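You operate a simulated robot arm through the tools that you are given. There is no shell and no other tool. Be economical: measure what you need, move in short steps, check, and stop when the job is done.

You are at the controls of a simulated two-armed robot. One attempt, no reset.

## Task
Level the stand, lift the top cover onto the open case with both hands, clamp it.
Fine: bubble between its lines first; cover square between the guides; purple and cream clamps locked.

It is judged by the outcome, as a careful person would: the job done as asked, and still so three seconds after it is handed in. It fails if anything else is knocked over, pushed out of place, dropped, spilled or broken. A push-on lid holds only when it is set on centred and level and pressed home; a screw cap is set on level and turned clockwise until tight.

## Robot
Two 7-joint arms with two-finger parallel grippers on one trunk, on a base that drives. Base frame: it is fixed to the floor where the robot stands at the start and does not move with it; the origin is under the middle of the robot, x ahead of it, y to its left, z up. Lengths are in m, angles in rad, forces in N, time in s.
The left shoulder is at the start at [0.06, 0.143, 0.978], the right one opposite. With the tool pointing down near the work surface each hand reaches from about 0.1 to 0.62 m from the robot's upright axis, wherever it stands, measured 20 degrees to its own side. Places, roughly: back panel [-1.25, 0, 0.75]; black clamp [-1.4, 0.2, 0.8]; brown clamp [-1.4, 0, 0.8]; cream clamp [0.1, -0.3, 0.9]; purple clamp [0.5, -0.4, 0.9]; top of the open case [0.3, -0.5, 0.8]. Payload 1.57 kg a hand.
The TCP of each hand is the grasp point between the finger pads, 0.03 m short of the fingertips. In the tool frame z runs along the fingers and y along their closing line. The gripper opens to 0.11 m. The fingers are 0.024 m wide and 0.012 m thick; the gripper's body (0.048 by 0.112 m) begins 0.078 m behind the TCP.
Orientation is told as [roll, pitch, yaw] about the base's x, y, z axes, in that order, counted from this pose: with the fingers straight down and closing along the base's y, the tool's x points along the base's -x, its y along +y and its z along -z.

## Interface
- The arms move only by the tool drive_tool. It takes "left_motion", "right_motion" or both (then of equal length, played together; a hand with none holds still); each is a list of rows, each an object of numbers (a shift or turn left out is 0, a gripper value left out holds the last): "ax", "ay", "az": the turn, a rotation vector about the base's x, y, z in units of 4 degrees (1.0 is 4 degrees); "tx", "ty", "tz": the shift along the base's x, y, z in units of 40 mm (1.0 is 40 mm); "gripper": the closure in counts, from 0 (fully open) to 255 (shut). In form: [{"ax": .., "ay": .., "az": .., "tx": .., "ty": .., "tz": .., "gripper": ..}, ...]. A call has 1 to 10 rows; each row shifts and turns the commanded pose from where the row before left it. A call with a number of a shift or a turn outside -1 to 1 is refused whole. Rows are played at 5 a second. More than 0.05 m and 0.15 rad between two rows, or a gripper value outside its range, and nothing of the call is played. A pose out of reach is approached as far as the arm can. The call stops where the force on the tool passes 40 N (or 10 N more than at its start, if that is more) or the arm is blocked; 0.2 s more then pass. The fingers move at their own pace (about 0.045 m/s each) and stop on an object; they squeeze with about 34 N. The grip force told is the motor's: it shows also when the fingers shut on nothing. Time passes only in rows, and 0.2 s behind the last, so rows that do not move let the fingers close. It gives the time, the measured TCP pose, the force on the tool (base axes), the opening and the grip force at its end, in the units of the frame above (readings bear some noise), with the torque about the TCP (base axes, N m) and any sound that the robot's microphone picked up.
- Cameras (640 x 400 px; columns grow to the right, rows downward): "scene" is now at [0.0274, -0.0407, 1.5775]; the picture's right is [-0.58, -0.82, 0.00], its down [-0.68, 0.48, -0.55] and it looks along [0.45, -0.32, -0.84] (base axes); focal length 259 px, centre (320, 200). "left" rides on the left gripper at [0.07, -0.016, -0.141] in its tool frame; the picture's right is [0.23, 0.97, 0.00], its down [-0.85, 0.20, -0.48] and it looks along [-0.47, 0.11, 0.88] (tool axes); focal length 222 px, centre (320, 200). "right" rides on the right gripper at [0.07, 0.016, -0.141] in its tool frame; the picture's right is [-0.23, 0.97, 0.00], its down [-0.86, -0.20, -0.48] and it looks along [-0.47, -0.11, 0.88] (tool axes); focal length 222 px, centre (320, 200). There is no depth. A picture from a camera that has moved, and an enlarged one, comes with that camera's place and axes in the base frame and with its lens.
- snapshot(camera): a new picture of that camera. The clock stands still meanwhile.
- lift_body(by): slides the trunk up (or, below 0, down) by that many m; the arms and the scene camera ride with it, the base frame stays. It gives what a move gives, with no picture.
- drive_base(legs): drives the robot by 1 to 6 legs, each [ahead, left, turn to the left] in m, m and rad, along the robot's own axes; the way and the turn of a leg run together, so that a leg with both is an arc; at most 1.5 m and 3.142 rad a leg. The arms and the cameras ride along, it lands a little off, and it stops where it bumps. It gives what a move gives.
- head_to(pan, tilt): turns the head with the scene camera to pan (to the left, within 1.501 rad either way) and tilt (down, from -0.506 to 1.204), counted from straight ahead of the robot. It gives what a move gives.
- close_up(camera, box): a new picture of the part [left, top, right, bottom] of that camera's present view, enlarged. The clock stands still meanwhile.
- job_done(): hands the job in; it is judged then, once.

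Go step by step. Nothing tells you exact positions but the pictures and the camera data: compare them with the known pose of the tool, close in by small moves and look again before you grip or let go. The budget is 120 turns and 92 pictures, counting those below and the enlarged ones. Unless the task says otherwise, let go and move clear before handing in, and close with one line.

The tools are called after ">>>" as name(argument=value, ...) on one line, values as JSON. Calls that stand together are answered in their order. drive_tool: Moves the arms, as the interface text tells. Its arguments: {"type":"object","properties":{"left_motion":{"type":"array"},"right_motion":{"type":"array"}},"required":[]} The other tools are called the same way: lift_body (by) slides the trunk up or down; drive_base (legs) drives the base; head_to (pan, tilt) turns the head that bears the scene camera; snapshot (camera) takes a picture; close_up (camera, box) takes an enlarged picture of a part of a camera's view; job_done () hands the job in.

At the start:

```text
time_s: 0.0
left_ee_pos: [0.3873, -0.0458, 1.1184]
left_ee_rot: [0.001, 0.001, 0.0]
left_ft_force: [-0.1, 0.2, -0.3]
left_wrist_torque: [0.0, 0.01, -0.05]
left_gripper_width: 0.1101
left_grasp_force: 0.1
right_ee_pos: [0.311, -0.4307, 1.1634]
right_ee_rot: [0.0, -0.001, 0.001]
right_ft_force: [-0.2, 0.4, 0.2]
right_wrist_torque: [0.0, -0.03, 0.0]
right_gripper_width: 0.1099
right_grasp_force: 0.1
trunk travel left (down, up): [-0.577, 0.013]
robot x, y, heading: [-0.001, 0.0004, 0.005]
head pan, tilt: [-0.618, 0.99]
```

scene: 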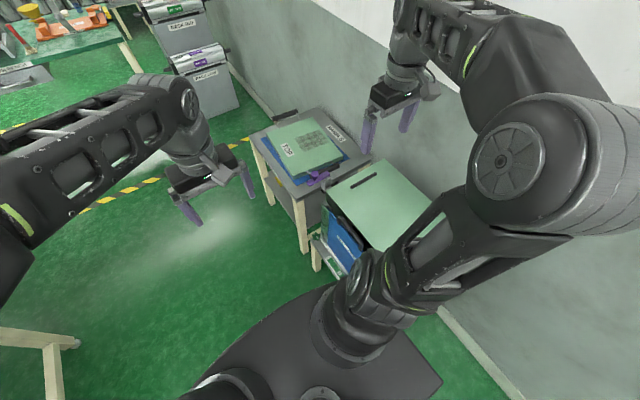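
right: 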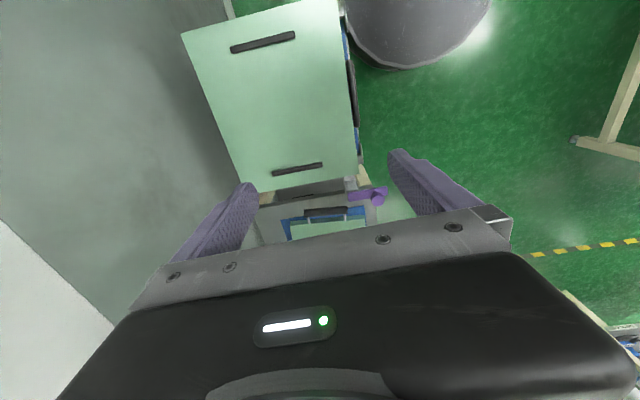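
left: 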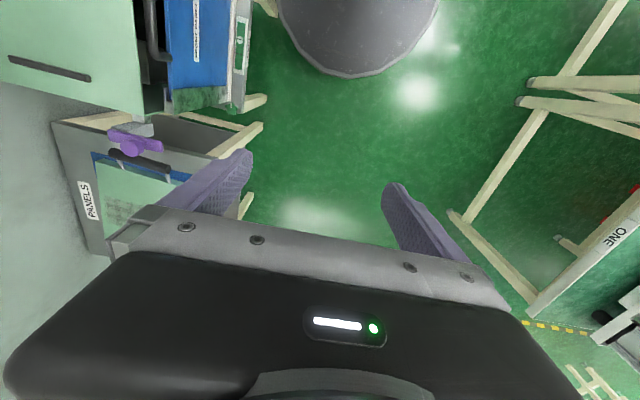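

I see a case with a green panel on top near [0.3,-0.5], and a "PANELS" table beyond it with another panel. I'll enlarge the views to make out which is which.

>>> close_up(camera="scene", box=[230, 90, 450, 290])

>>> close_up(camera="left", box=[0, 0, 280, 260])

>>> close_up(camera="right", box=[160, 0, 400, 240])

```text
2.00 times, centred on (340, 190) of scene
camera zoom: at [0.0274, -0.0407, 1.5775], right [-0.58, -0.82, 0.0], down [-0.68, 0.48, -0.55], along [0.45, -0.32, -0.84], focal length 518 px, centre (280, 220)
```

zoom: 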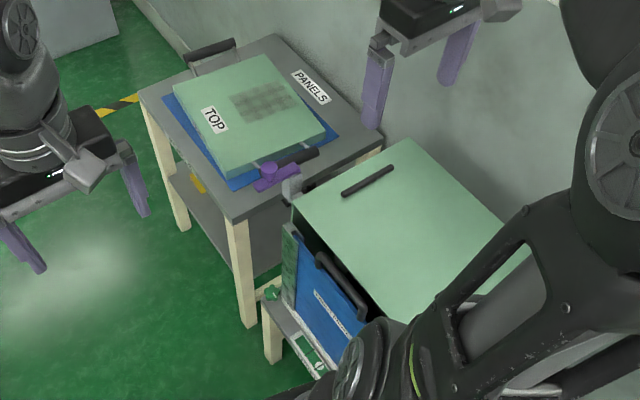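

```text
1.54 times, centred on (140, 130) of left
camera zoom: at [0.3177, -0.0613, 1.2607], right [-0.23, 0.97, 0.0], down [0.85, 0.2, 0.48], along [0.47, 0.11, -0.88], focal length 342 px, centre (597, 308)
```

zoom: 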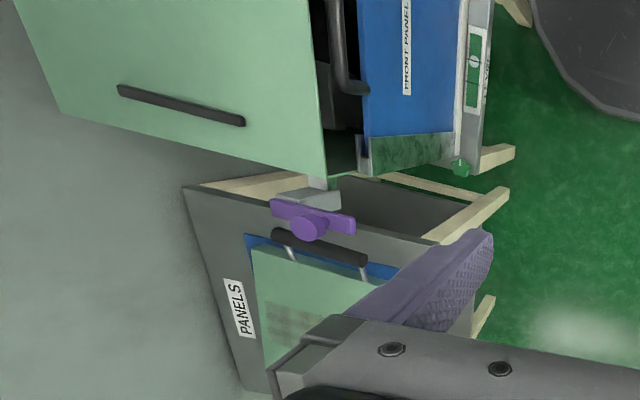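

```text
1.67 times, centred on (280, 120) of right
camera zoom: at [0.2422, -0.4164, 1.3054], right [0.23, 0.97, 0.0], down [0.86, -0.2, 0.48], along [0.47, -0.11, -0.88], focal length 370 px, centre (387, 333)
```

zoom: 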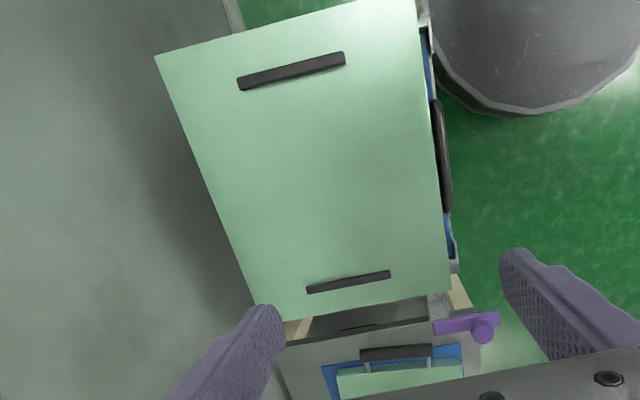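

The green knob and vial sit on the stand's front. I'll move the hands a little to get a clearer view of the whole case.

>>> drive_tool(left_motion=[{"tx": -1}, {"tx": -1}, {"tx": -1}, {"tx": -1}, {"tz": 0}], right_motion=[{"tx": -1, "tz": 0.5}, {"tx": -1, "tz": 0.5}, {"tx": -1, "tz": 0.5}, {"tx": -0.5}, {"tz": 0}])

>>> snapshot(camera="left")

>>> snapshot(camera="right")

>>> snapshot(camera="scene")

```text
time_s: 1.2
left_ee_pos: [0.2274, -0.0437, 1.1187]
left_ee_rot: [-0.001, -0.001, 0.001]
left_ft_force: [-0.7, -0.9, 0.1]
left_wrist_torque: [-0.01, 0.03, -0.01]
left_gripper_width: 0.11
left_grasp_force: 0.0
right_ee_pos: [0.2264, -0.45, 1.1698]
right_ee_rot: [-0.001, 0.0, 0.0]
right_ft_force: [0.6, 0.1, 0.2]
right_wrist_torque: [0.03, 0.01, 0.01]
right_gripper_width: 0.1101
right_grasp_force: 0.1
right hand out of reach, approached as far as the arm can: row 1, 2, 3
trunk travel left (down, up): [-0.577, 0.013]
robot x, y, heading: [-0.0023, -0.0005, 0.002]
head pan, tilt: [-0.618, 0.99]
```

```text
85 pictures are left
camera left: at [0.157, -0.0602, 1.261], right [-0.23, 0.97, 0.0], down [0.86, 0.2, 0.48], along [0.47, 0.11, -0.88], focal length 222 px, centre (320, 200)
```

left: 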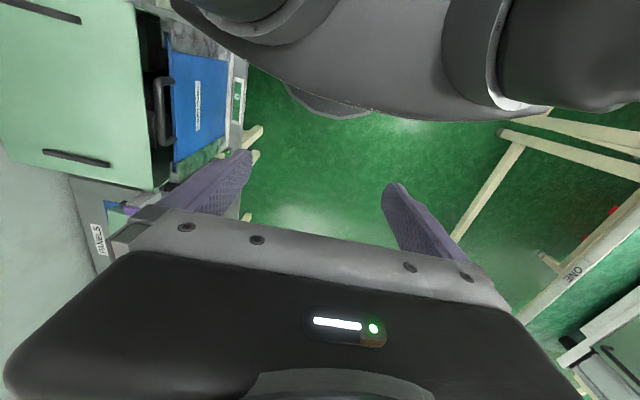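

```text
84 pictures are left
camera right: at [0.1577, -0.4352, 1.3111], right [0.23, 0.97, 0.0], down [0.86, -0.2, 0.48], along [0.47, -0.11, -0.88], focal length 222 px, centre (320, 200)
```

right: 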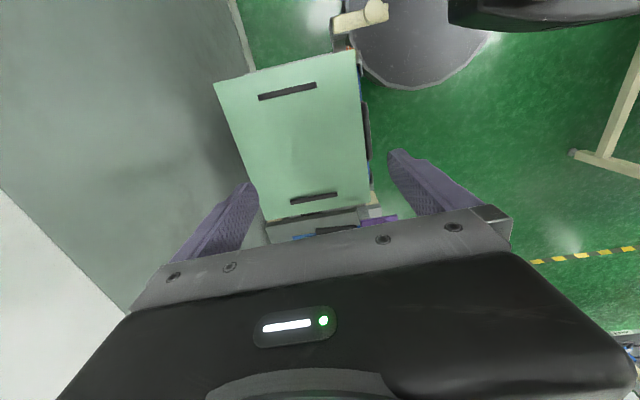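

```text
83 pictures are left
camera scene: at [0.0282, -0.041, 1.5775], right [-0.58, -0.82, 0.0], down [-0.68, 0.48, -0.55], along [0.45, -0.32, -0.84], focal length 259 px, centre (320, 200)
```

scene: 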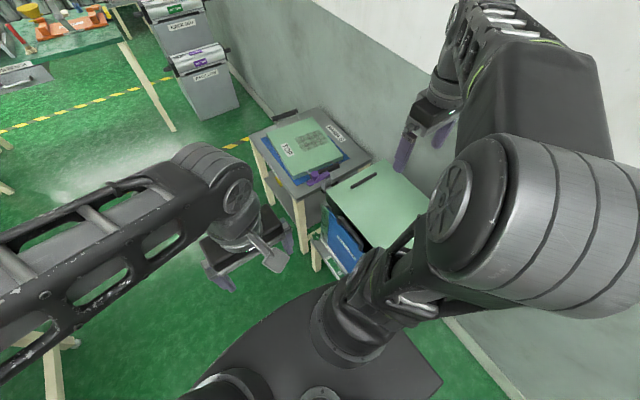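

The case's big green top has bars near x≈0.16 and 0.41, and the TOP cover lies on the table near (0.73,-0.45) with a handle at each end. I'll turn to face the bench (heading −y), standing in front of the case, to inspect.

>>> drive_base(legs=[[0, 0.1, 0], [0, 0, -1.57], [-0.08, 0.3, 0]])

>>> head_to(pan=0, tilt=0.95)

>>> snapshot(camera="scene")

>>> snapshot(camera="left")

```text
time_s: 7.7
left_ee_pos: [0.2664, -0.0377, 1.1188]
left_ee_rot: [-0.002, 0.0, -1.523]
left_ft_force: [0.5, 0.3, -0.3]
left_wrist_torque: [-0.05, 0.02, 0.02]
left_gripper_width: 0.1103
left_grasp_force: 0.3
right_ee_pos: [-0.1397, -0.0568, 1.1707]
right_ee_rot: [0.0, -0.001, -1.522]
right_ft_force: [-0.9, 0.1, -0.4]
right_wrist_torque: [0.01, 0.0, -0.01]
right_gripper_width: 0.1099
right_grasp_force: 0.0
trunk travel left (down, up): [-0.577, 0.013]
robot x, y, heading: [0.2981, 0.1891, -1.523]
head pan, tilt: [-0.618, 0.99]
```

```text
time_s: 8.8
left_ee_pos: [0.265, -0.0375, 1.1186]
left_ee_rot: [-0.001, 0.0, -1.524]
left_ft_force: [0.4, -0.2, 0.0]
left_wrist_torque: [0.01, -0.03, -0.01]
left_gripper_width: 0.11
left_grasp_force: 0.0
right_ee_pos: [-0.1399, -0.0571, 1.1702]
right_ee_rot: [-0.001, 0.002, -1.525]
right_ft_force: [0.1, 0.6, 0.2]
right_wrist_torque: [0.0, -0.03, -0.03]
right_gripper_width: 0.1098
right_grasp_force: 0.1
trunk travel left (down, up): [-0.577, 0.013]
robot x, y, heading: [0.2945, 0.1911, -1.525]
head pan, tilt: [0.0, 0.949]
```

```text
82 pictures are left
camera scene: at [0.3002, 0.1481, 1.5804], right [-1.0, -0.05, 0.0], down [-0.04, 0.81, -0.58], along [0.03, -0.58, -0.81], focal length 259 px, centre (320, 200)
```

scene: 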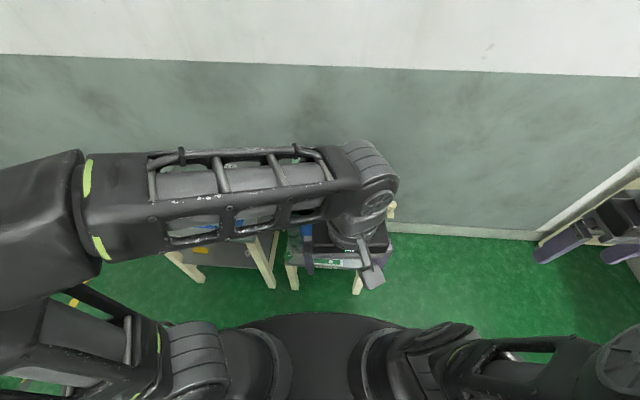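

```text
81 pictures are left
camera left: at [0.2452, 0.0314, 1.2612], right [0.96, 0.27, 0.0], down [0.24, -0.84, 0.48], along [0.13, -0.46, -0.88], focal length 222 px, centre (320, 200)
```

left: 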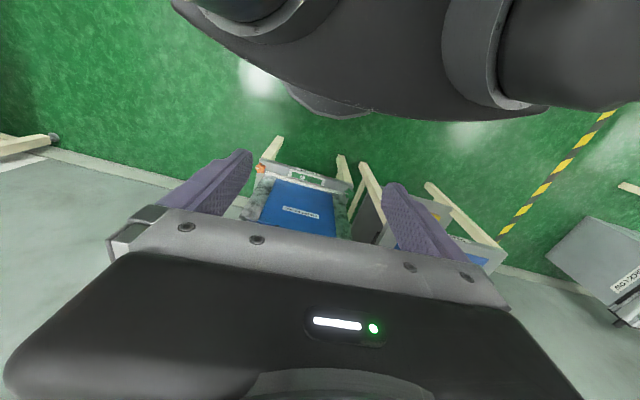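

The left arm blocks the view; I'll swing the left hand out to the robot's left (+x) and look again.

>>> drive_tool(left_motion=[{"tx": 1}, {"tx": 1}, {"tx": 1}, {"tx": 1}, {"tx": 1}, {"tx": 1}, {"tx": 1}, {"tx": 1}, {"ty": 0.5}])

>>> snapshot(camera="scene")

```text
time_s: 10.8
left_ee_pos: [0.5827, -0.0172, 1.1207]
left_ee_rot: [0.001, -0.002, -1.524]
left_ft_force: [-0.7, 0.8, 0.4]
left_wrist_torque: [-0.01, -0.06, -0.02]
left_gripper_width: 0.1098
left_grasp_force: 0.1
right_ee_pos: [-0.1414, -0.057, 1.1702]
right_ee_rot: [0.002, 0.001, -1.523]
right_ft_force: [0.2, 0.0, 0.6]
right_wrist_torque: [-0.05, -0.01, 0.01]
right_gripper_width: 0.1101
right_grasp_force: 0.1
trunk travel left (down, up): [-0.577, 0.013]
robot x, y, heading: [0.2939, 0.19, -1.522]
head pan, tilt: [0.0, 0.949]
```

```text
80 pictures are left
camera scene: at [0.2984, 0.1491, 1.5804], right [-1.0, -0.05, 0.0], down [-0.04, 0.81, -0.58], along [0.03, -0.58, -0.81], focal length 259 px, centre (320, 200)
```

scene: 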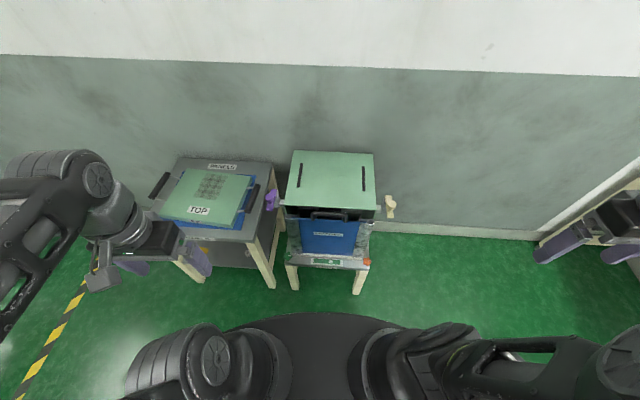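

>>> close_up(camera="scene", box=[250, 130, 410, 230])

>>> close_up(camera="scene", box=[140, 150, 290, 245])

>>> close_up(camera="scene", box=[270, 205, 400, 300])

```text
4.00 times, centred on (330, 180) of scene
camera zoom: at [0.2984, 0.1491, 1.5804], right [-1.0, -0.05, 0.0], down [-0.04, 0.81, -0.58], along [0.03, -0.58, -0.81], focal length 1036 px, centre (280, 280)
```

zoom: 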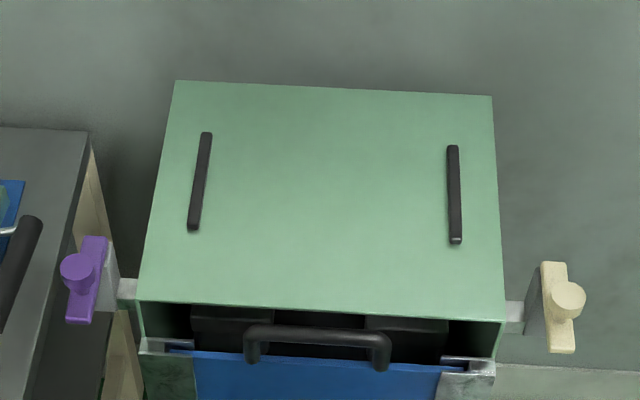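

```text
4.21 times, centred on (215, 198) of scene
camera zoom: at [0.2984, 0.1491, 1.5804], right [-1.0, -0.05, 0.0], down [-0.04, 0.81, -0.58], along [0.03, -0.58, -0.81], focal length 1091 px, centre (762, 210)
```

zoom: 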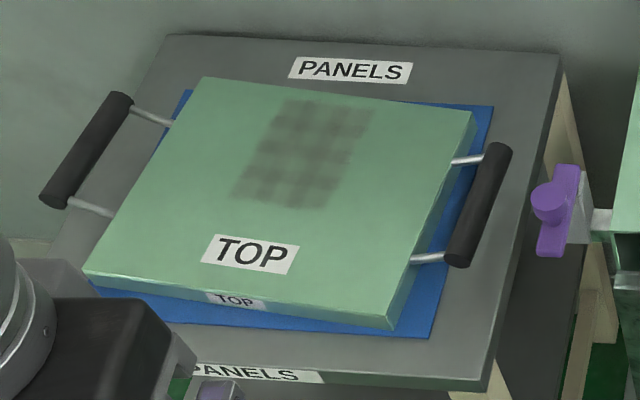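

```text
4.21 times, centred on (335, 252) of scene
camera zoom: at [0.2984, 0.1491, 1.5804], right [-1.0, -0.05, 0.0], down [-0.04, 0.81, -0.58], along [0.03, -0.58, -0.81], focal length 1091 px, centre (257, -21)
```

zoom: 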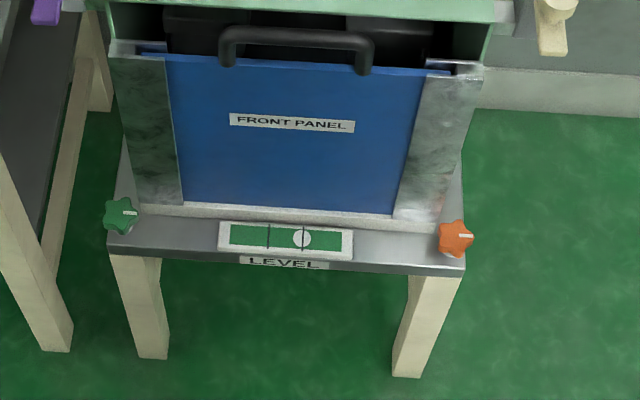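

Layout is clear: case with roof, two bars on it, clamps purple (+x) and cream (−x), vial with green/orange knobs on the stand low at z≈0.43, cover at z≈0.7 on the table. I need sharper looks at the roof, clamps and knobs.

>>> close_up(camera="scene", box=[265, 190, 325, 230])

>>> close_up(camera="scene", box=[340, 180, 400, 220])

>>> close_up(camera="scene", box=[285, 240, 380, 280])

>>> close_up(camera="scene", box=[285, 145, 335, 180])

```text
10.00 times, centred on (295, 210) of scene
camera zoom: at [0.2984, 0.1491, 1.5804], right [-1.0, -0.05, 0.0], down [-0.04, 0.81, -0.58], along [0.03, -0.58, -0.81], focal length 2591 px, centre (570, 100)
```

zoom: 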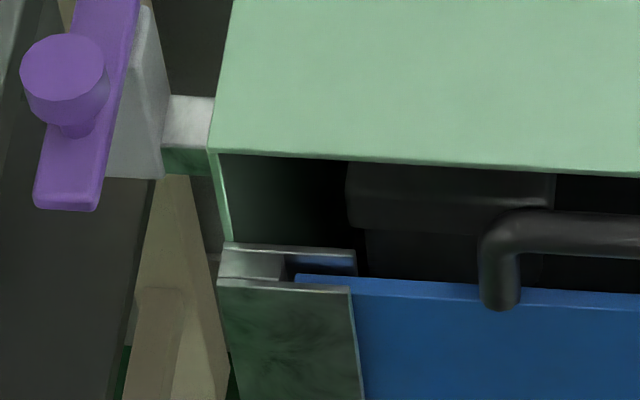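

```text
10.00 times, centred on (370, 200) of scene
camera zoom: at [0.2984, 0.1491, 1.5804], right [-1.0, -0.05, 0.0], down [-0.04, 0.81, -0.58], along [0.03, -0.58, -0.81], focal length 2591 px, centre (-180, 200)
```

zoom: 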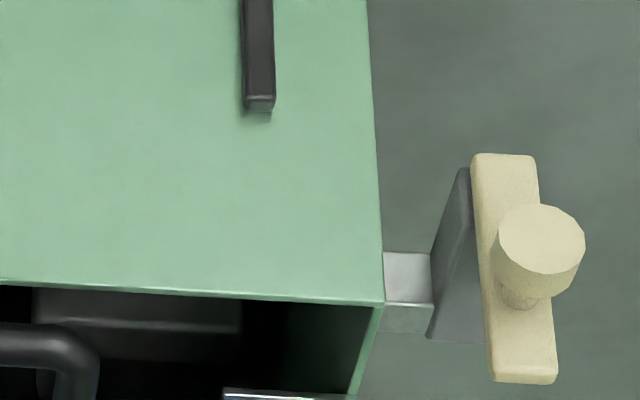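

```text
6.74 times, centred on (332, 260) of scene
camera zoom: at [0.2984, 0.1491, 1.5804], right [-1.0, -0.05, 0.0], down [-0.04, 0.81, -0.58], along [0.03, -0.58, -0.81], focal length 1746 px, centre (236, -204)
```

zoom: 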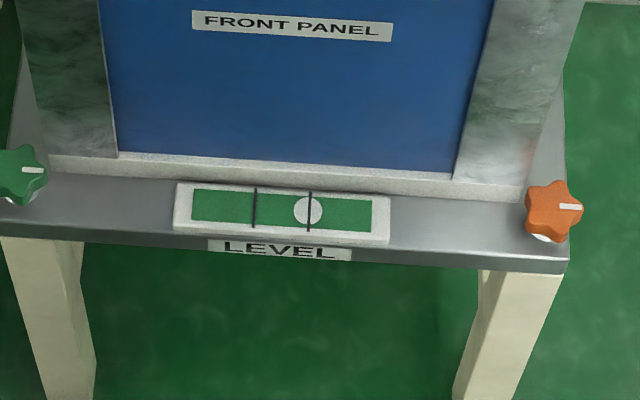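

```text
11.43 times, centred on (310, 162) of scene
camera zoom: at [0.2984, 0.1491, 1.5804], right [-1.0, -0.05, 0.0], down [-0.04, 0.81, -0.58], along [0.03, -0.58, -0.81], focal length 2962 px, centre (434, 629)
```

zoom: 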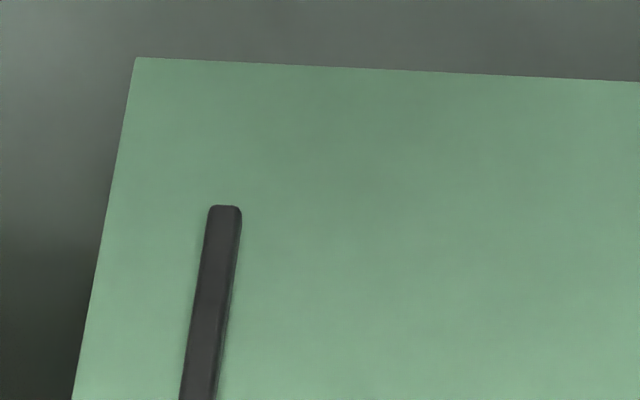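

The guides are raised bars; the star knobs seem to have upright axes, and the bubble sits on the right line. I'll lower the trunk for the knobs and look with the left hand camera.

>>> lift_body(by=-0.33)

>>> drive_tool(left_motion=[{"tx": -0.5}, {"tx": -0.5}])

>>> snapshot(camera="left")

>>> snapshot(camera="scene")

```text
time_s: 14.0
left_ee_pos: [0.5848, -0.0186, 0.79]
left_ee_rot: [0.001, -0.001, -1.525]
left_ft_force: [-0.3, 0.7, 0.6]
left_wrist_torque: [-0.03, -0.03, -0.01]
left_gripper_width: 0.1097
left_grasp_force: 0.1
right_ee_pos: [-0.1391, -0.0573, 0.8398]
right_ee_rot: [0.0, 0.0, -1.524]
right_ft_force: [0.3, -0.3, 0.5]
right_wrist_torque: [-0.02, 0.03, 0.0]
right_gripper_width: 0.1102
right_grasp_force: 0.0
trunk travel left (down, up): [-0.247, 0.343]
robot x, y, heading: [0.2991, 0.1889, -1.523]
head pan, tilt: [0.0, 0.949]
```

```text
time_s: 14.6
left_ee_pos: [0.5431, -0.0187, 0.7901]
left_ee_rot: [0.0, 0.0, -1.524]
left_ft_force: [0.2, -0.1, -0.1]
left_wrist_torque: [0.02, 0.01, -0.01]
left_gripper_width: 0.1098
left_grasp_force: 0.0
right_ee_pos: [-0.1407, -0.0569, 0.8402]
right_ee_rot: [0.0, -0.001, -1.523]
right_ft_force: [0.1, 0.2, -0.2]
right_wrist_torque: [0.0, -0.01, 0.01]
right_gripper_width: 0.11
right_grasp_force: 0.1
trunk travel left (down, up): [-0.247, 0.343]
robot x, y, heading: [0.2998, 0.1901, -1.523]
head pan, tilt: [0.0, 0.949]
```

```text
72 pictures are left
camera left: at [0.523, 0.0504, 0.9327], right [0.96, 0.27, 0.0], down [0.24, -0.84, 0.48], along [0.13, -0.46, -0.88], focal length 222 px, centre (320, 200)
```

left: 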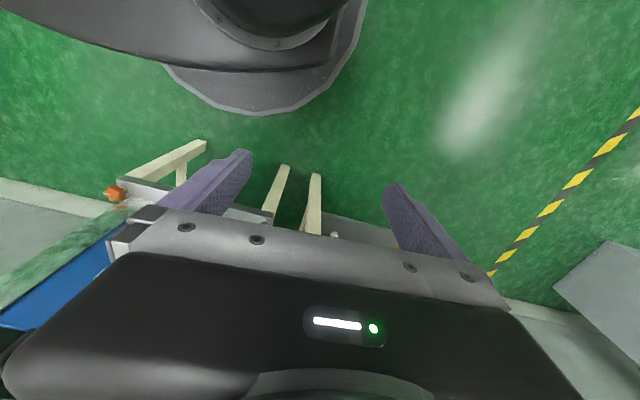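

```text
71 pictures are left
camera scene: at [0.3003, 0.1482, 1.2504], right [-1.0, -0.05, 0.0], down [-0.04, 0.81, -0.58], along [0.03, -0.58, -0.81], focal length 259 px, centre (320, 200)
```

scene: 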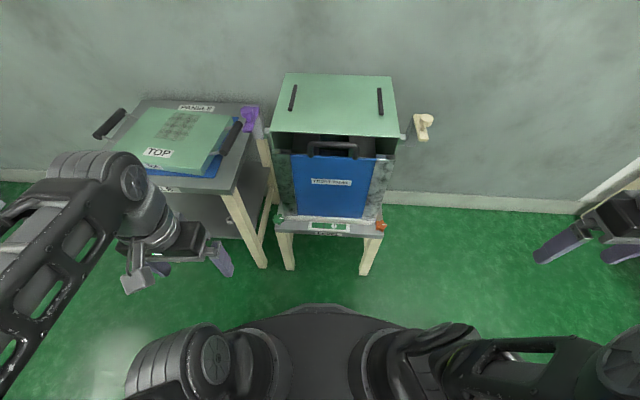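

>>> close_up(camera="scene", box=[90, 85, 250, 195])

>>> close_up(camera="scene", box=[235, 65, 445, 195])

>>> close_up(camera="scene", box=[260, 180, 400, 270])

```text
3.64 times, centred on (170, 140) of scene
camera zoom: at [0.3003, 0.1482, 1.2504], right [-1.0, -0.05, 0.0], down [-0.04, 0.81, -0.58], along [0.03, -0.58, -0.81], focal length 942 px, centre (866, 418)
```

zoom: 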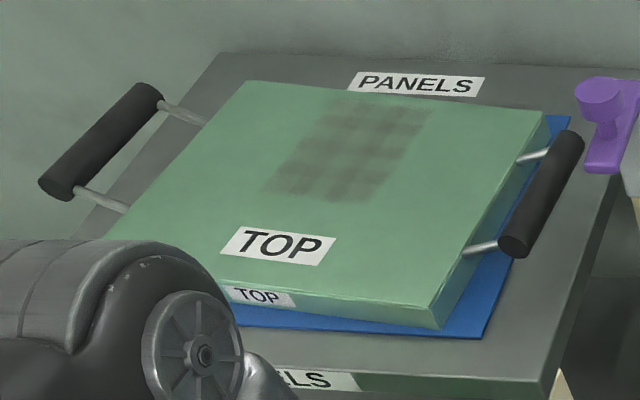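

```text
3.05 times, centred on (340, 130) of scene
camera zoom: at [0.3003, 0.1482, 1.2504], right [-1.0, -0.05, 0.0], down [-0.04, 0.81, -0.58], along [0.03, -0.58, -0.81], focal length 790 px, centre (259, 413)
```

zoom: 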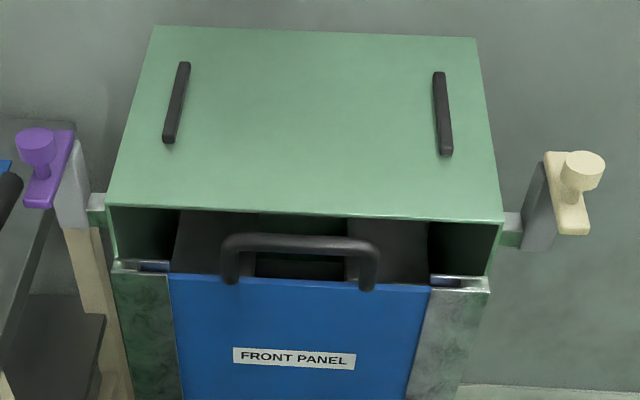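

```text
4.44 times, centred on (330, 225) of scene
camera zoom: at [0.3003, 0.1482, 1.2504], right [-1.0, -0.05, 0.0], down [-0.04, 0.81, -0.58], along [0.03, -0.58, -0.81], focal length 1152 px, centre (276, 89)
```

zoom: 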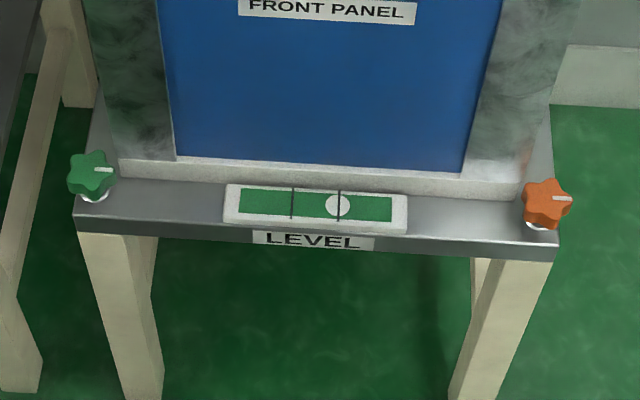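

Triangulated: green knob ≈(0.473,−0.334,0.45), orange ≈(0.104,−0.328,0.44), roof z≈0.816. I'll take the green knob with the left hand, leaned ~16° back to stay clear of the case.

>>> drive_tool(left_motion=[{"tz": -1, "ax": -1}, {"tz": -1, "ax": -1}, {"tz": -1, "ax": -1}, {"tz": -1, "ax": -1, "tx": -0.5}, {"tz": -1, "tx": -0.5, "ty": -1}, {"ty": -1, "tx": -0.5}, {"ty": -1}, {"ty": -1, "tx": -0.25}, {"ty": -1, "gripper": 60}, {"ty": -0.7}])

>>> snapshot(camera="scene")

>>> snapshot(camera="left")

```text
refused: row 5 steps farther than a row can; nothing moved
```

```text
67 pictures are left
camera scene: at [0.3003, 0.1482, 1.2504], right [-1.0, -0.05, 0.0], down [-0.04, 0.81, -0.58], along [0.03, -0.58, -0.81], focal length 259 px, centre (320, 200)
```

scene: 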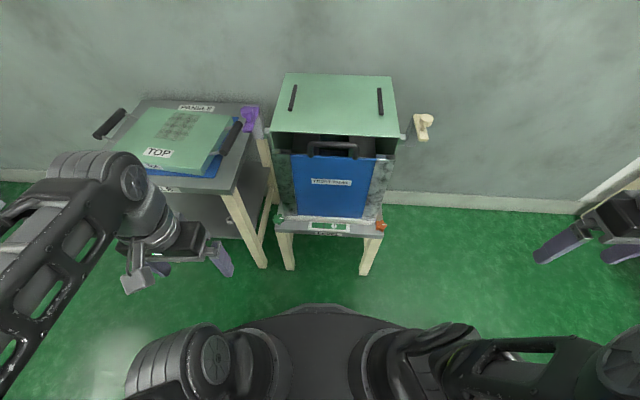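

```text
66 pictures are left
camera left: at [0.523, 0.0504, 0.9327], right [0.96, 0.27, 0.0], down [0.24, -0.84, 0.48], along [0.13, -0.46, -0.88], focal length 222 px, centre (320, 200)
```

left: 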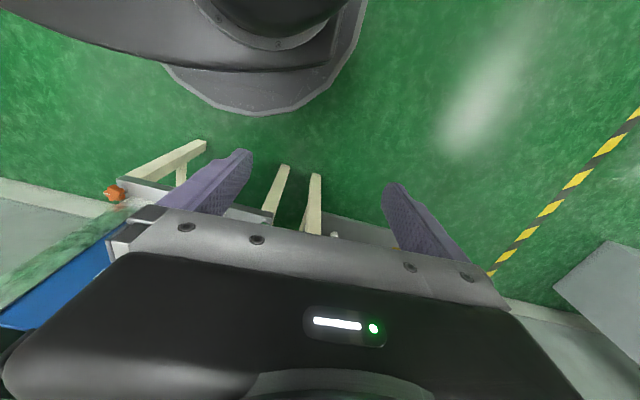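

The row was too long; I'll redo the same move in smaller rows.

>>> drive_tool(left_motion=[{"tz": -1, "ax": -1}, {"tz": -1, "ax": -1}, {"tz": -1, "ax": -1}, {"tz": -1, "ax": -1}, {"tz": -1}, {"ty": -1, "tx": -0.6}, {"ty": -1, "tx": -0.6}, {"ty": -1, "tx": -0.55}, {"ty": -1}, {"ty": -1, "gripper": 60}])

>>> snapshot(camera="scene")

>>> snapshot(camera="left")

```text
time_s: 16.8
left_ee_pos: [0.5193, -0.3282, 0.6932]
left_ee_rot: [-0.014, -0.28, -1.52]
left_ft_force: [0.9, 0.0, 0.9]
left_wrist_torque: [0.03, -0.02, 0.01]
left_gripper_width: 0.084
left_grasp_force: 0.0
left hand out of reach, approached as far as the arm can: row 1, 2, 3, 4, 5
right_ee_pos: [-0.1409, -0.0584, 0.8413]
right_ee_rot: [0.0, 0.0, -1.523]
right_ft_force: [0.6, 0.2, -1.0]
right_wrist_torque: [-0.01, 0.02, 0.02]
right_gripper_width: 0.11
right_grasp_force: 0.1
trunk travel left (down, up): [-0.247, 0.343]
robot x, y, heading: [0.2979, 0.1898, -1.524]
head pan, tilt: [0.0, 0.949]
```

```text
65 pictures are left
camera scene: at [0.3004, 0.148, 1.2504], right [-1.0, -0.05, 0.0], down [-0.04, 0.81, -0.58], along [0.03, -0.58, -0.81], focal length 259 px, centre (320, 200)
```

scene: 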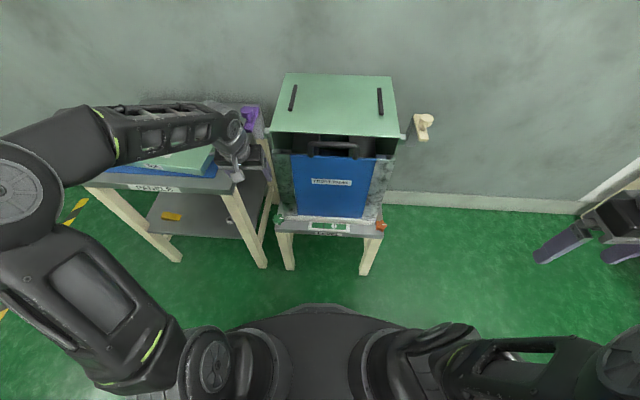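

```text
64 pictures are left
camera left: at [0.499, -0.2239, 0.8105], right [0.96, 0.26, -0.08], down [0.24, -0.68, 0.69], along [0.13, -0.68, -0.72], focal length 222 px, centre (320, 200)
```

left: 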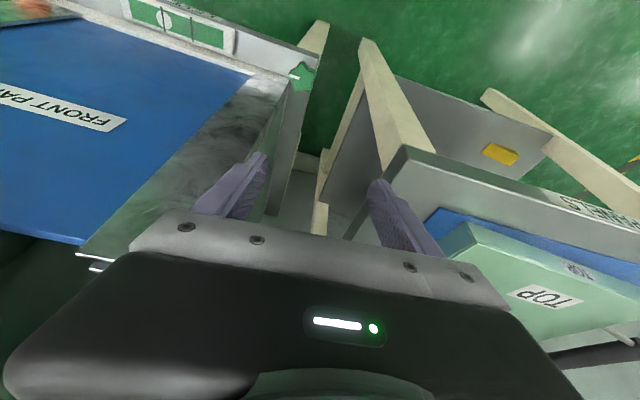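

The left elbow swings over the cover table, which is unsafe, so I'll withdraw it and use the right hand on the orange knob, where the side is open.

>>> drive_tool(left_motion=[{"ty": 1}, {"ty": 1}, {"ty": 1}, {"ty": 1}, {"ty": 1, "ax": 1}, {"tz": 0.8, "ax": 1}, {"tz": 0.8, "ax": 1}, {"tz": 0.8, "ax": 1}], right_motion=[{"ty": -1, "ax": -1}, {"ty": -1, "ax": -1}, {"ty": -1, "ax": -1}, {"tz": -1, "ax": -1}, {"tz": -1}, {"tz": -1, "tx": 0.6}, {"tz": -1, "tx": 0.6}, {"tz": -1, "tx": 0.6}])

>>> snapshot(camera="scene")

>>> snapshot(camera="right")

```text
time_s: 18.6
left_ee_pos: [0.5187, -0.1284, 0.7907]
left_ee_rot: [0.001, 0.002, -1.524]
left_ft_force: [-0.5, 0.3, -0.3]
left_wrist_torque: [0.0, -0.01, 0.02]
left_gripper_width: 0.0842
left_grasp_force: 0.0
right_ee_pos: [-0.0659, -0.1778, 0.6411]
right_ee_rot: [-0.016, -0.28, -1.522]
right_ft_force: [0.0, 0.5, 1.0]
right_wrist_torque: [-0.03, 0.01, -0.02]
right_gripper_width: 0.1101
right_grasp_force: 0.0
trunk travel left (down, up): [-0.247, 0.343]
robot x, y, heading: [0.2982, 0.1918, -1.524]
head pan, tilt: [0.0, 0.949]
```

```text
63 pictures are left
camera scene: at [0.3003, 0.1481, 1.2504], right [-1.0, -0.05, 0.0], down [-0.04, 0.81, -0.58], along [0.03, -0.58, -0.81], focal length 259 px, centre (320, 200)
```

scene: 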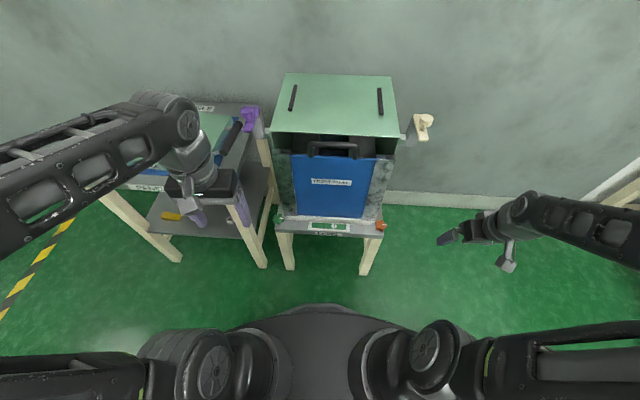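

```text
62 pictures are left
camera right: at [-0.0532, -0.072, 0.7576], right [0.98, -0.17, 0.05], down [-0.16, -0.7, 0.7], along [-0.09, -0.69, -0.71], focal length 222 px, centre (320, 200)
```

right: 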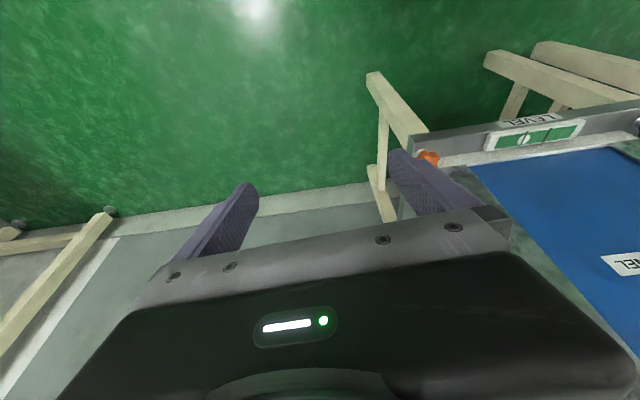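

>>> drive_tool(right_motion=[{"tx": 0.85, "ty": -0.54, "tz": -0.26}, {"tx": 0.85, "ty": -0.54, "tz": -0.26}, {"tx": 0.85, "ty": -0.54, "tz": -0.26}, {"tx": 0.85, "ty": -0.54, "tz": -0.26}, {"tx": 0.85, "ty": -0.54, "tz": -0.26, "gripper": 60}, {}])

>>> snapshot(camera="scene")

>>> snapshot(camera="right")

```text
time_s: 20.0
left_ee_pos: [0.5193, -0.1291, 0.7889]
left_ee_rot: [0.001, -0.001, -1.523]
left_ft_force: [0.1, -0.1, -0.3]
left_wrist_torque: [-0.01, 0.01, -0.02]
left_gripper_width: 0.0842
left_grasp_force: 0.0
right_ee_pos: [0.1026, -0.2834, 0.5902]
right_ee_rot: [-0.014, -0.28, -1.523]
right_ft_force: [-0.5, 0.4, -0.5]
right_wrist_torque: [-0.03, -0.01, -0.03]
right_gripper_width: 0.0843
right_grasp_force: 0.0
trunk travel left (down, up): [-0.247, 0.343]
robot x, y, heading: [0.2978, 0.1947, -1.525]
head pan, tilt: [0.0, 0.949]
```

```text
61 pictures are left
camera scene: at [0.3005, 0.1479, 1.2504], right [-1.0, -0.05, 0.0], down [-0.04, 0.81, -0.58], along [0.03, -0.58, -0.81], focal length 259 px, centre (320, 200)
```

scene: 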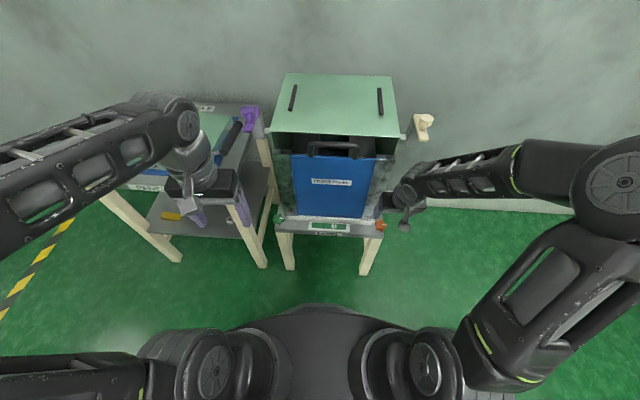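

```text
60 pictures are left
camera right: at [0.1148, -0.1789, 0.7056], right [0.98, -0.17, 0.05], down [-0.16, -0.7, 0.7], along [-0.09, -0.69, -0.71], focal length 222 px, centre (320, 200)
```

right: 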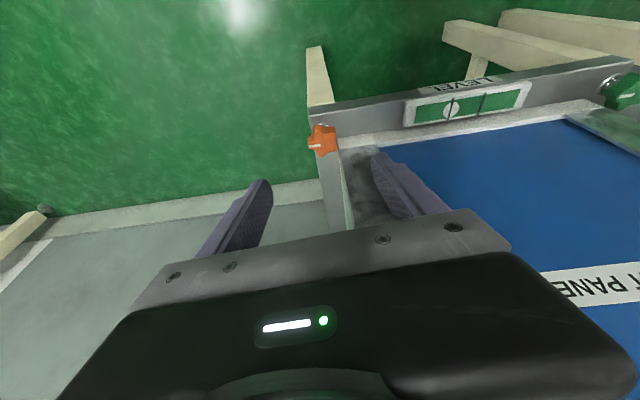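

>>> drive_tool(right_motion=[{"tz": -0.8, "ty": -0.25}, {"tz": -0.8, "ty": -0.25}, {"tz": -0.8, "ty": -0.25}, {}])

>>> close_up(camera="right", box=[200, 60, 560, 285])

>>> close_up(camera="scene", box=[300, 190, 420, 270])

```text
time_s: 21.0
left_ee_pos: [0.518, -0.1278, 0.7893]
left_ee_rot: [-0.001, 0.001, -1.524]
left_ft_force: [-0.3, 0.6, 0.2]
left_wrist_torque: [0.03, 0.01, -0.02]
left_gripper_width: 0.0841
left_grasp_force: 0.1
right_ee_pos: [0.1022, -0.3156, 0.494]
right_ee_rot: [-0.016, -0.279, -1.521]
right_ft_force: [-0.2, 0.5, -0.3]
right_wrist_torque: [-0.02, 0.03, 0.0]
right_gripper_width: 0.0844
right_grasp_force: 0.1
trunk travel left (down, up): [-0.247, 0.343]
robot x, y, heading: [0.2964, 0.1947, -1.519]
head pan, tilt: [0.0, 0.949]
```

```text
1.78 times, centred on (380, 172) of right
camera zoom: at [0.115, -0.2109, 0.6096], right [0.98, -0.17, 0.05], down [-0.16, -0.7, 0.7], along [-0.09, -0.69, -0.71], focal length 395 px, centre (213, 249)
```

zoom: 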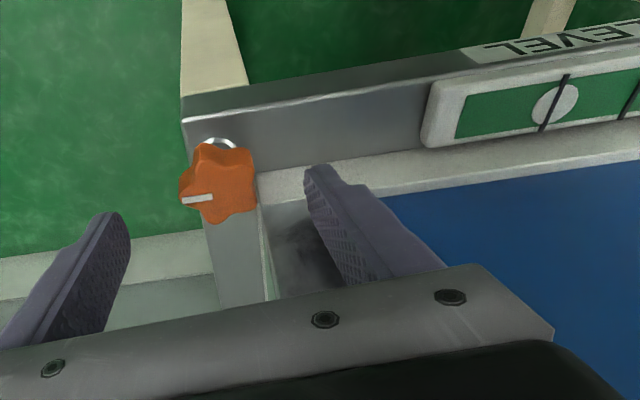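

```text
5.00 times, centred on (360, 230) of scene
camera zoom: at [0.3005, 0.1479, 1.2504], right [-1.0, -0.05, 0.0], down [-0.04, 0.81, -0.58], along [0.03, -0.58, -0.81], focal length 1296 px, centre (120, 50)
```

zoom: 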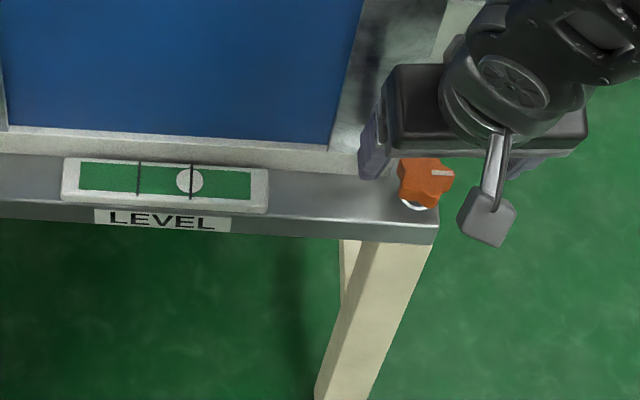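

The knob is centred between the fingers; I'll go down onto it and close.

>>> drive_tool(right_motion=[{"tz": -0.5, "ty": -0.1, "tx": 0.05}, {"tz": -0.45, "ty": -0.1}, {}, {"gripper": 255}, {}, {}, {}])

>>> close_up(camera="right", box=[200, 60, 560, 285])

>>> close_up(camera="scene", box=[300, 190, 420, 270])

```text
time_s: 22.6
left_ee_pos: [0.5196, -0.1283, 0.789]
left_ee_rot: [-0.003, -0.003, -1.524]
left_ft_force: [0.5, 0.0, 0.8]
left_wrist_torque: [-0.04, 0.05, 0.0]
left_gripper_width: 0.0842
left_grasp_force: 0.0
right_ee_pos: [0.1059, -0.3218, 0.4545]
right_ee_rot: [-0.014, -0.275, -1.519]
right_ft_force: [20.3, 23.0, -1.4]
right_wrist_torque: [0.66, -0.42, 0.59]
right_gripper_width: 0.0388
right_grasp_force: 24.5
trunk travel left (down, up): [-0.247, 0.343]
robot x, y, heading: [0.2975, 0.19, -1.521]
head pan, tilt: [0.0, 0.949]
```

```text
1.78 times, centred on (380, 172) of right
camera zoom: at [0.1184, -0.2162, 0.5705], right [0.98, -0.17, 0.05], down [-0.16, -0.7, 0.69], along [-0.08, -0.69, -0.72], focal length 395 px, centre (213, 249)
```

zoom: 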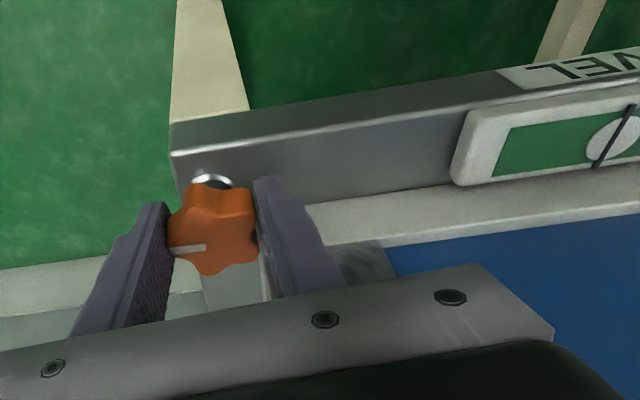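

```text
5.00 times, centred on (360, 230) of scene
camera zoom: at [0.3015, 0.1491, 1.2504], right [-1.0, -0.05, 0.0], down [-0.04, 0.81, -0.58], along [0.03, -0.58, -0.81], focal length 1296 px, centre (120, 50)
```

zoom: 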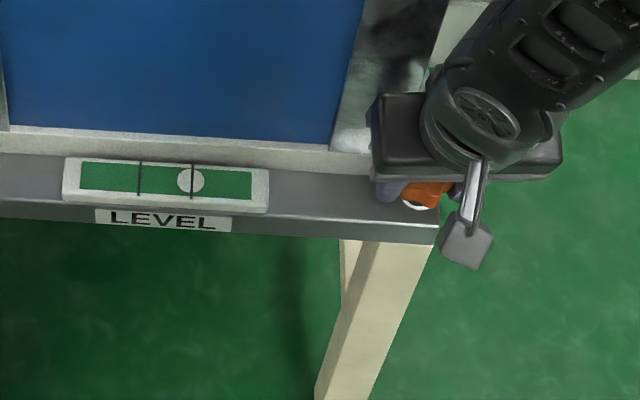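

Knob is gripped, with some side load from a small offset; I'll relax that offset and turn slightly counter-clockwise to see how the bubble responds.

>>> drive_tool(right_motion=[{"ty": 0.18, "tx": 0.05}, {"az": 1}, {"az": 1}, {"az": 1}, {"az": 1}, {"az": 1}, {}])

>>> close_up(camera="scene", box=[300, 190, 420, 270])

```text
time_s: 24.2
left_ee_pos: [0.5176, -0.13, 0.7894]
left_ee_rot: [0.0, -0.001, -1.524]
left_ft_force: [0.5, -0.1, -0.1]
left_wrist_torque: [0.03, 0.02, 0.03]
left_gripper_width: 0.0842
left_grasp_force: 0.0
right_ee_pos: [0.1022, -0.3176, 0.4536]
right_ee_rot: [-0.015, -0.28, -1.174]
right_ft_force: [-9.1, -19.2, 1.0]
right_wrist_torque: [-0.37, -0.86, -0.15]
right_gripper_width: 0.0369
right_grasp_force: 43.3
trunk travel left (down, up): [-0.247, 0.343]
robot x, y, heading: [0.296, 0.1906, -1.519]
head pan, tilt: [0.0, 0.949]
```

```text
5.00 times, centred on (360, 230) of scene
camera zoom: at [0.2996, 0.1473, 1.2504], right [-1.0, -0.05, 0.0], down [-0.04, 0.81, -0.58], along [0.03, -0.58, -0.81], focal length 1296 px, centre (120, 50)
```

zoom: 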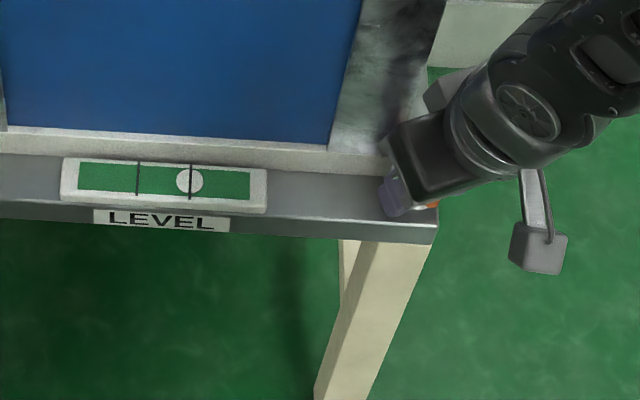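

>>> drive_tool(right_motion=[{"ty": -0.1, "tx": -0.03}, {"az": 1}, {"az": 1}, {"az": 1}, {"az": 1}, {"az": 1}, {"az": 1}, {"az": 1}, {"az": 1}, {}])

>>> close_up(camera="scene", box=[300, 190, 420, 270])

>>> close_up(camera="right", box=[200, 60, 560, 285])

```text
time_s: 26.4
left_ee_pos: [0.5162, -0.1291, 0.7888]
left_ee_rot: [-0.001, -0.002, -1.524]
left_ft_force: [0.0, 0.0, 0.7]
left_wrist_torque: [0.02, 0.03, -0.01]
left_gripper_width: 0.0842
left_grasp_force: 0.0
right_ee_pos: [0.0983, -0.3201, 0.4542]
right_ee_rot: [-0.015, -0.275, -0.616]
right_ft_force: [-37.8, -1.1, 12.6]
right_wrist_torque: [0.45, -0.1, -0.17]
right_gripper_width: 0.0373
right_grasp_force: 43.4
trunk travel left (down, up): [-0.247, 0.343]
robot x, y, heading: [0.3011, 0.1911, -1.521]
head pan, tilt: [0.0, 0.949]
```

```text
5.00 times, centred on (360, 230) of scene
camera zoom: at [0.2989, 0.1487, 1.2504], right [-1.0, -0.05, 0.0], down [-0.04, 0.81, -0.58], along [0.03, -0.58, -0.81], focal length 1296 px, centre (120, 50)
```

zoom: 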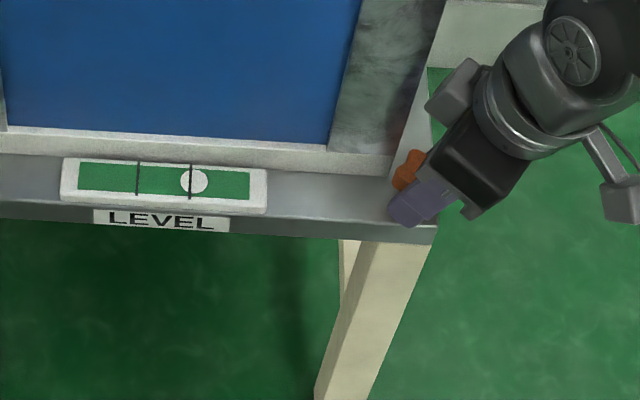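

```text
1.78 times, centred on (380, 172) of right
camera zoom: at [0.0241, -0.2456, 0.5705], right [0.74, 0.67, 0.05], down [0.45, -0.56, 0.7], along [0.49, -0.5, -0.72], focal length 395 px, centre (213, 249)
```

zoom: 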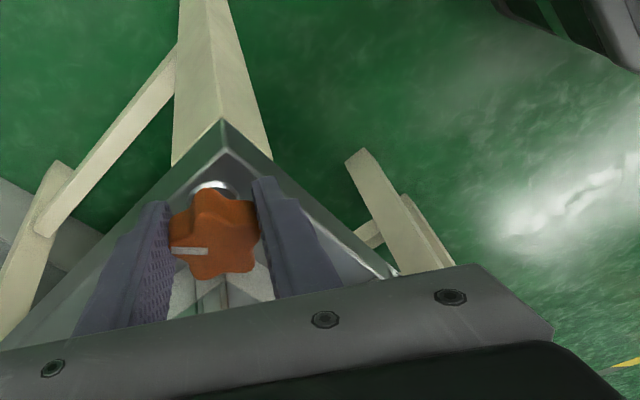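

Counter-clockwise moved the bubble further right, so clockwise is right; roughly one full turn needed. I'll recentre on the knob axis and turn clockwise.

>>> drive_tool(right_motion=[{"tx": -0.16}, {"az": -1}, {"az": -1}, {"az": -1}, {"az": -1}, {"az": -1}, {"az": -1}, {"az": -1}, {"az": -1}, {"az": -1}])

>>> drive_tool(right_motion=[{"az": -1}, {"az": -1}, {"az": -1}, {"az": -1}, {"az": -1}, {"az": -1}, {"az": -1}, {"az": -1}, {"az": -1}, {"az": -1}])

```text
time_s: 28.6
left_ee_pos: [0.5197, -0.1283, 0.7886]
left_ee_rot: [0.0, 0.0, -1.522]
left_ft_force: [-0.6, -0.1, -0.2]
left_wrist_torque: [0.04, -0.02, 0.02]
left_gripper_width: 0.0843
left_grasp_force: 0.0
right_ee_pos: [0.1028, -0.3176, 0.4544]
right_ee_rot: [-0.009, -0.274, -1.235]
right_ft_force: [34.2, 17.5, -13.0]
right_wrist_torque: [0.08, -0.36, 0.32]
right_gripper_width: 0.0371
right_grasp_force: 43.3
trunk travel left (down, up): [-0.247, 0.343]
robot x, y, heading: [0.3025, 0.1903, -1.521]
head pan, tilt: [0.0, 0.949]
```

```text
time_s: 30.0
left_ee_pos: [0.5188, -0.1285, 0.7904]
left_ee_rot: [0.0, 0.0, -1.523]
left_ft_force: [0.3, 0.2, -0.2]
left_wrist_torque: [0.02, 0.0, -0.01]
left_gripper_width: 0.0846
left_grasp_force: 0.1
right_ee_pos: [0.1058, -0.3174, 0.4536]
right_ee_rot: [-0.003, -0.273, -1.643]
right_ft_force: [1.8, 0.9, -1.4]
right_wrist_torque: [-0.16, -0.96, 0.03]
right_gripper_width: 0.0371
right_grasp_force: 43.0
trunk travel left (down, up): [-0.247, 0.343]
robot x, y, heading: [0.2981, 0.1947, -1.525]
head pan, tilt: [0.0, 0.949]
stopped in row 7 (right hand): the force on the tool passed its limit at 51 N (the readings are from after the stop); the commanded pose is now the measured one
```

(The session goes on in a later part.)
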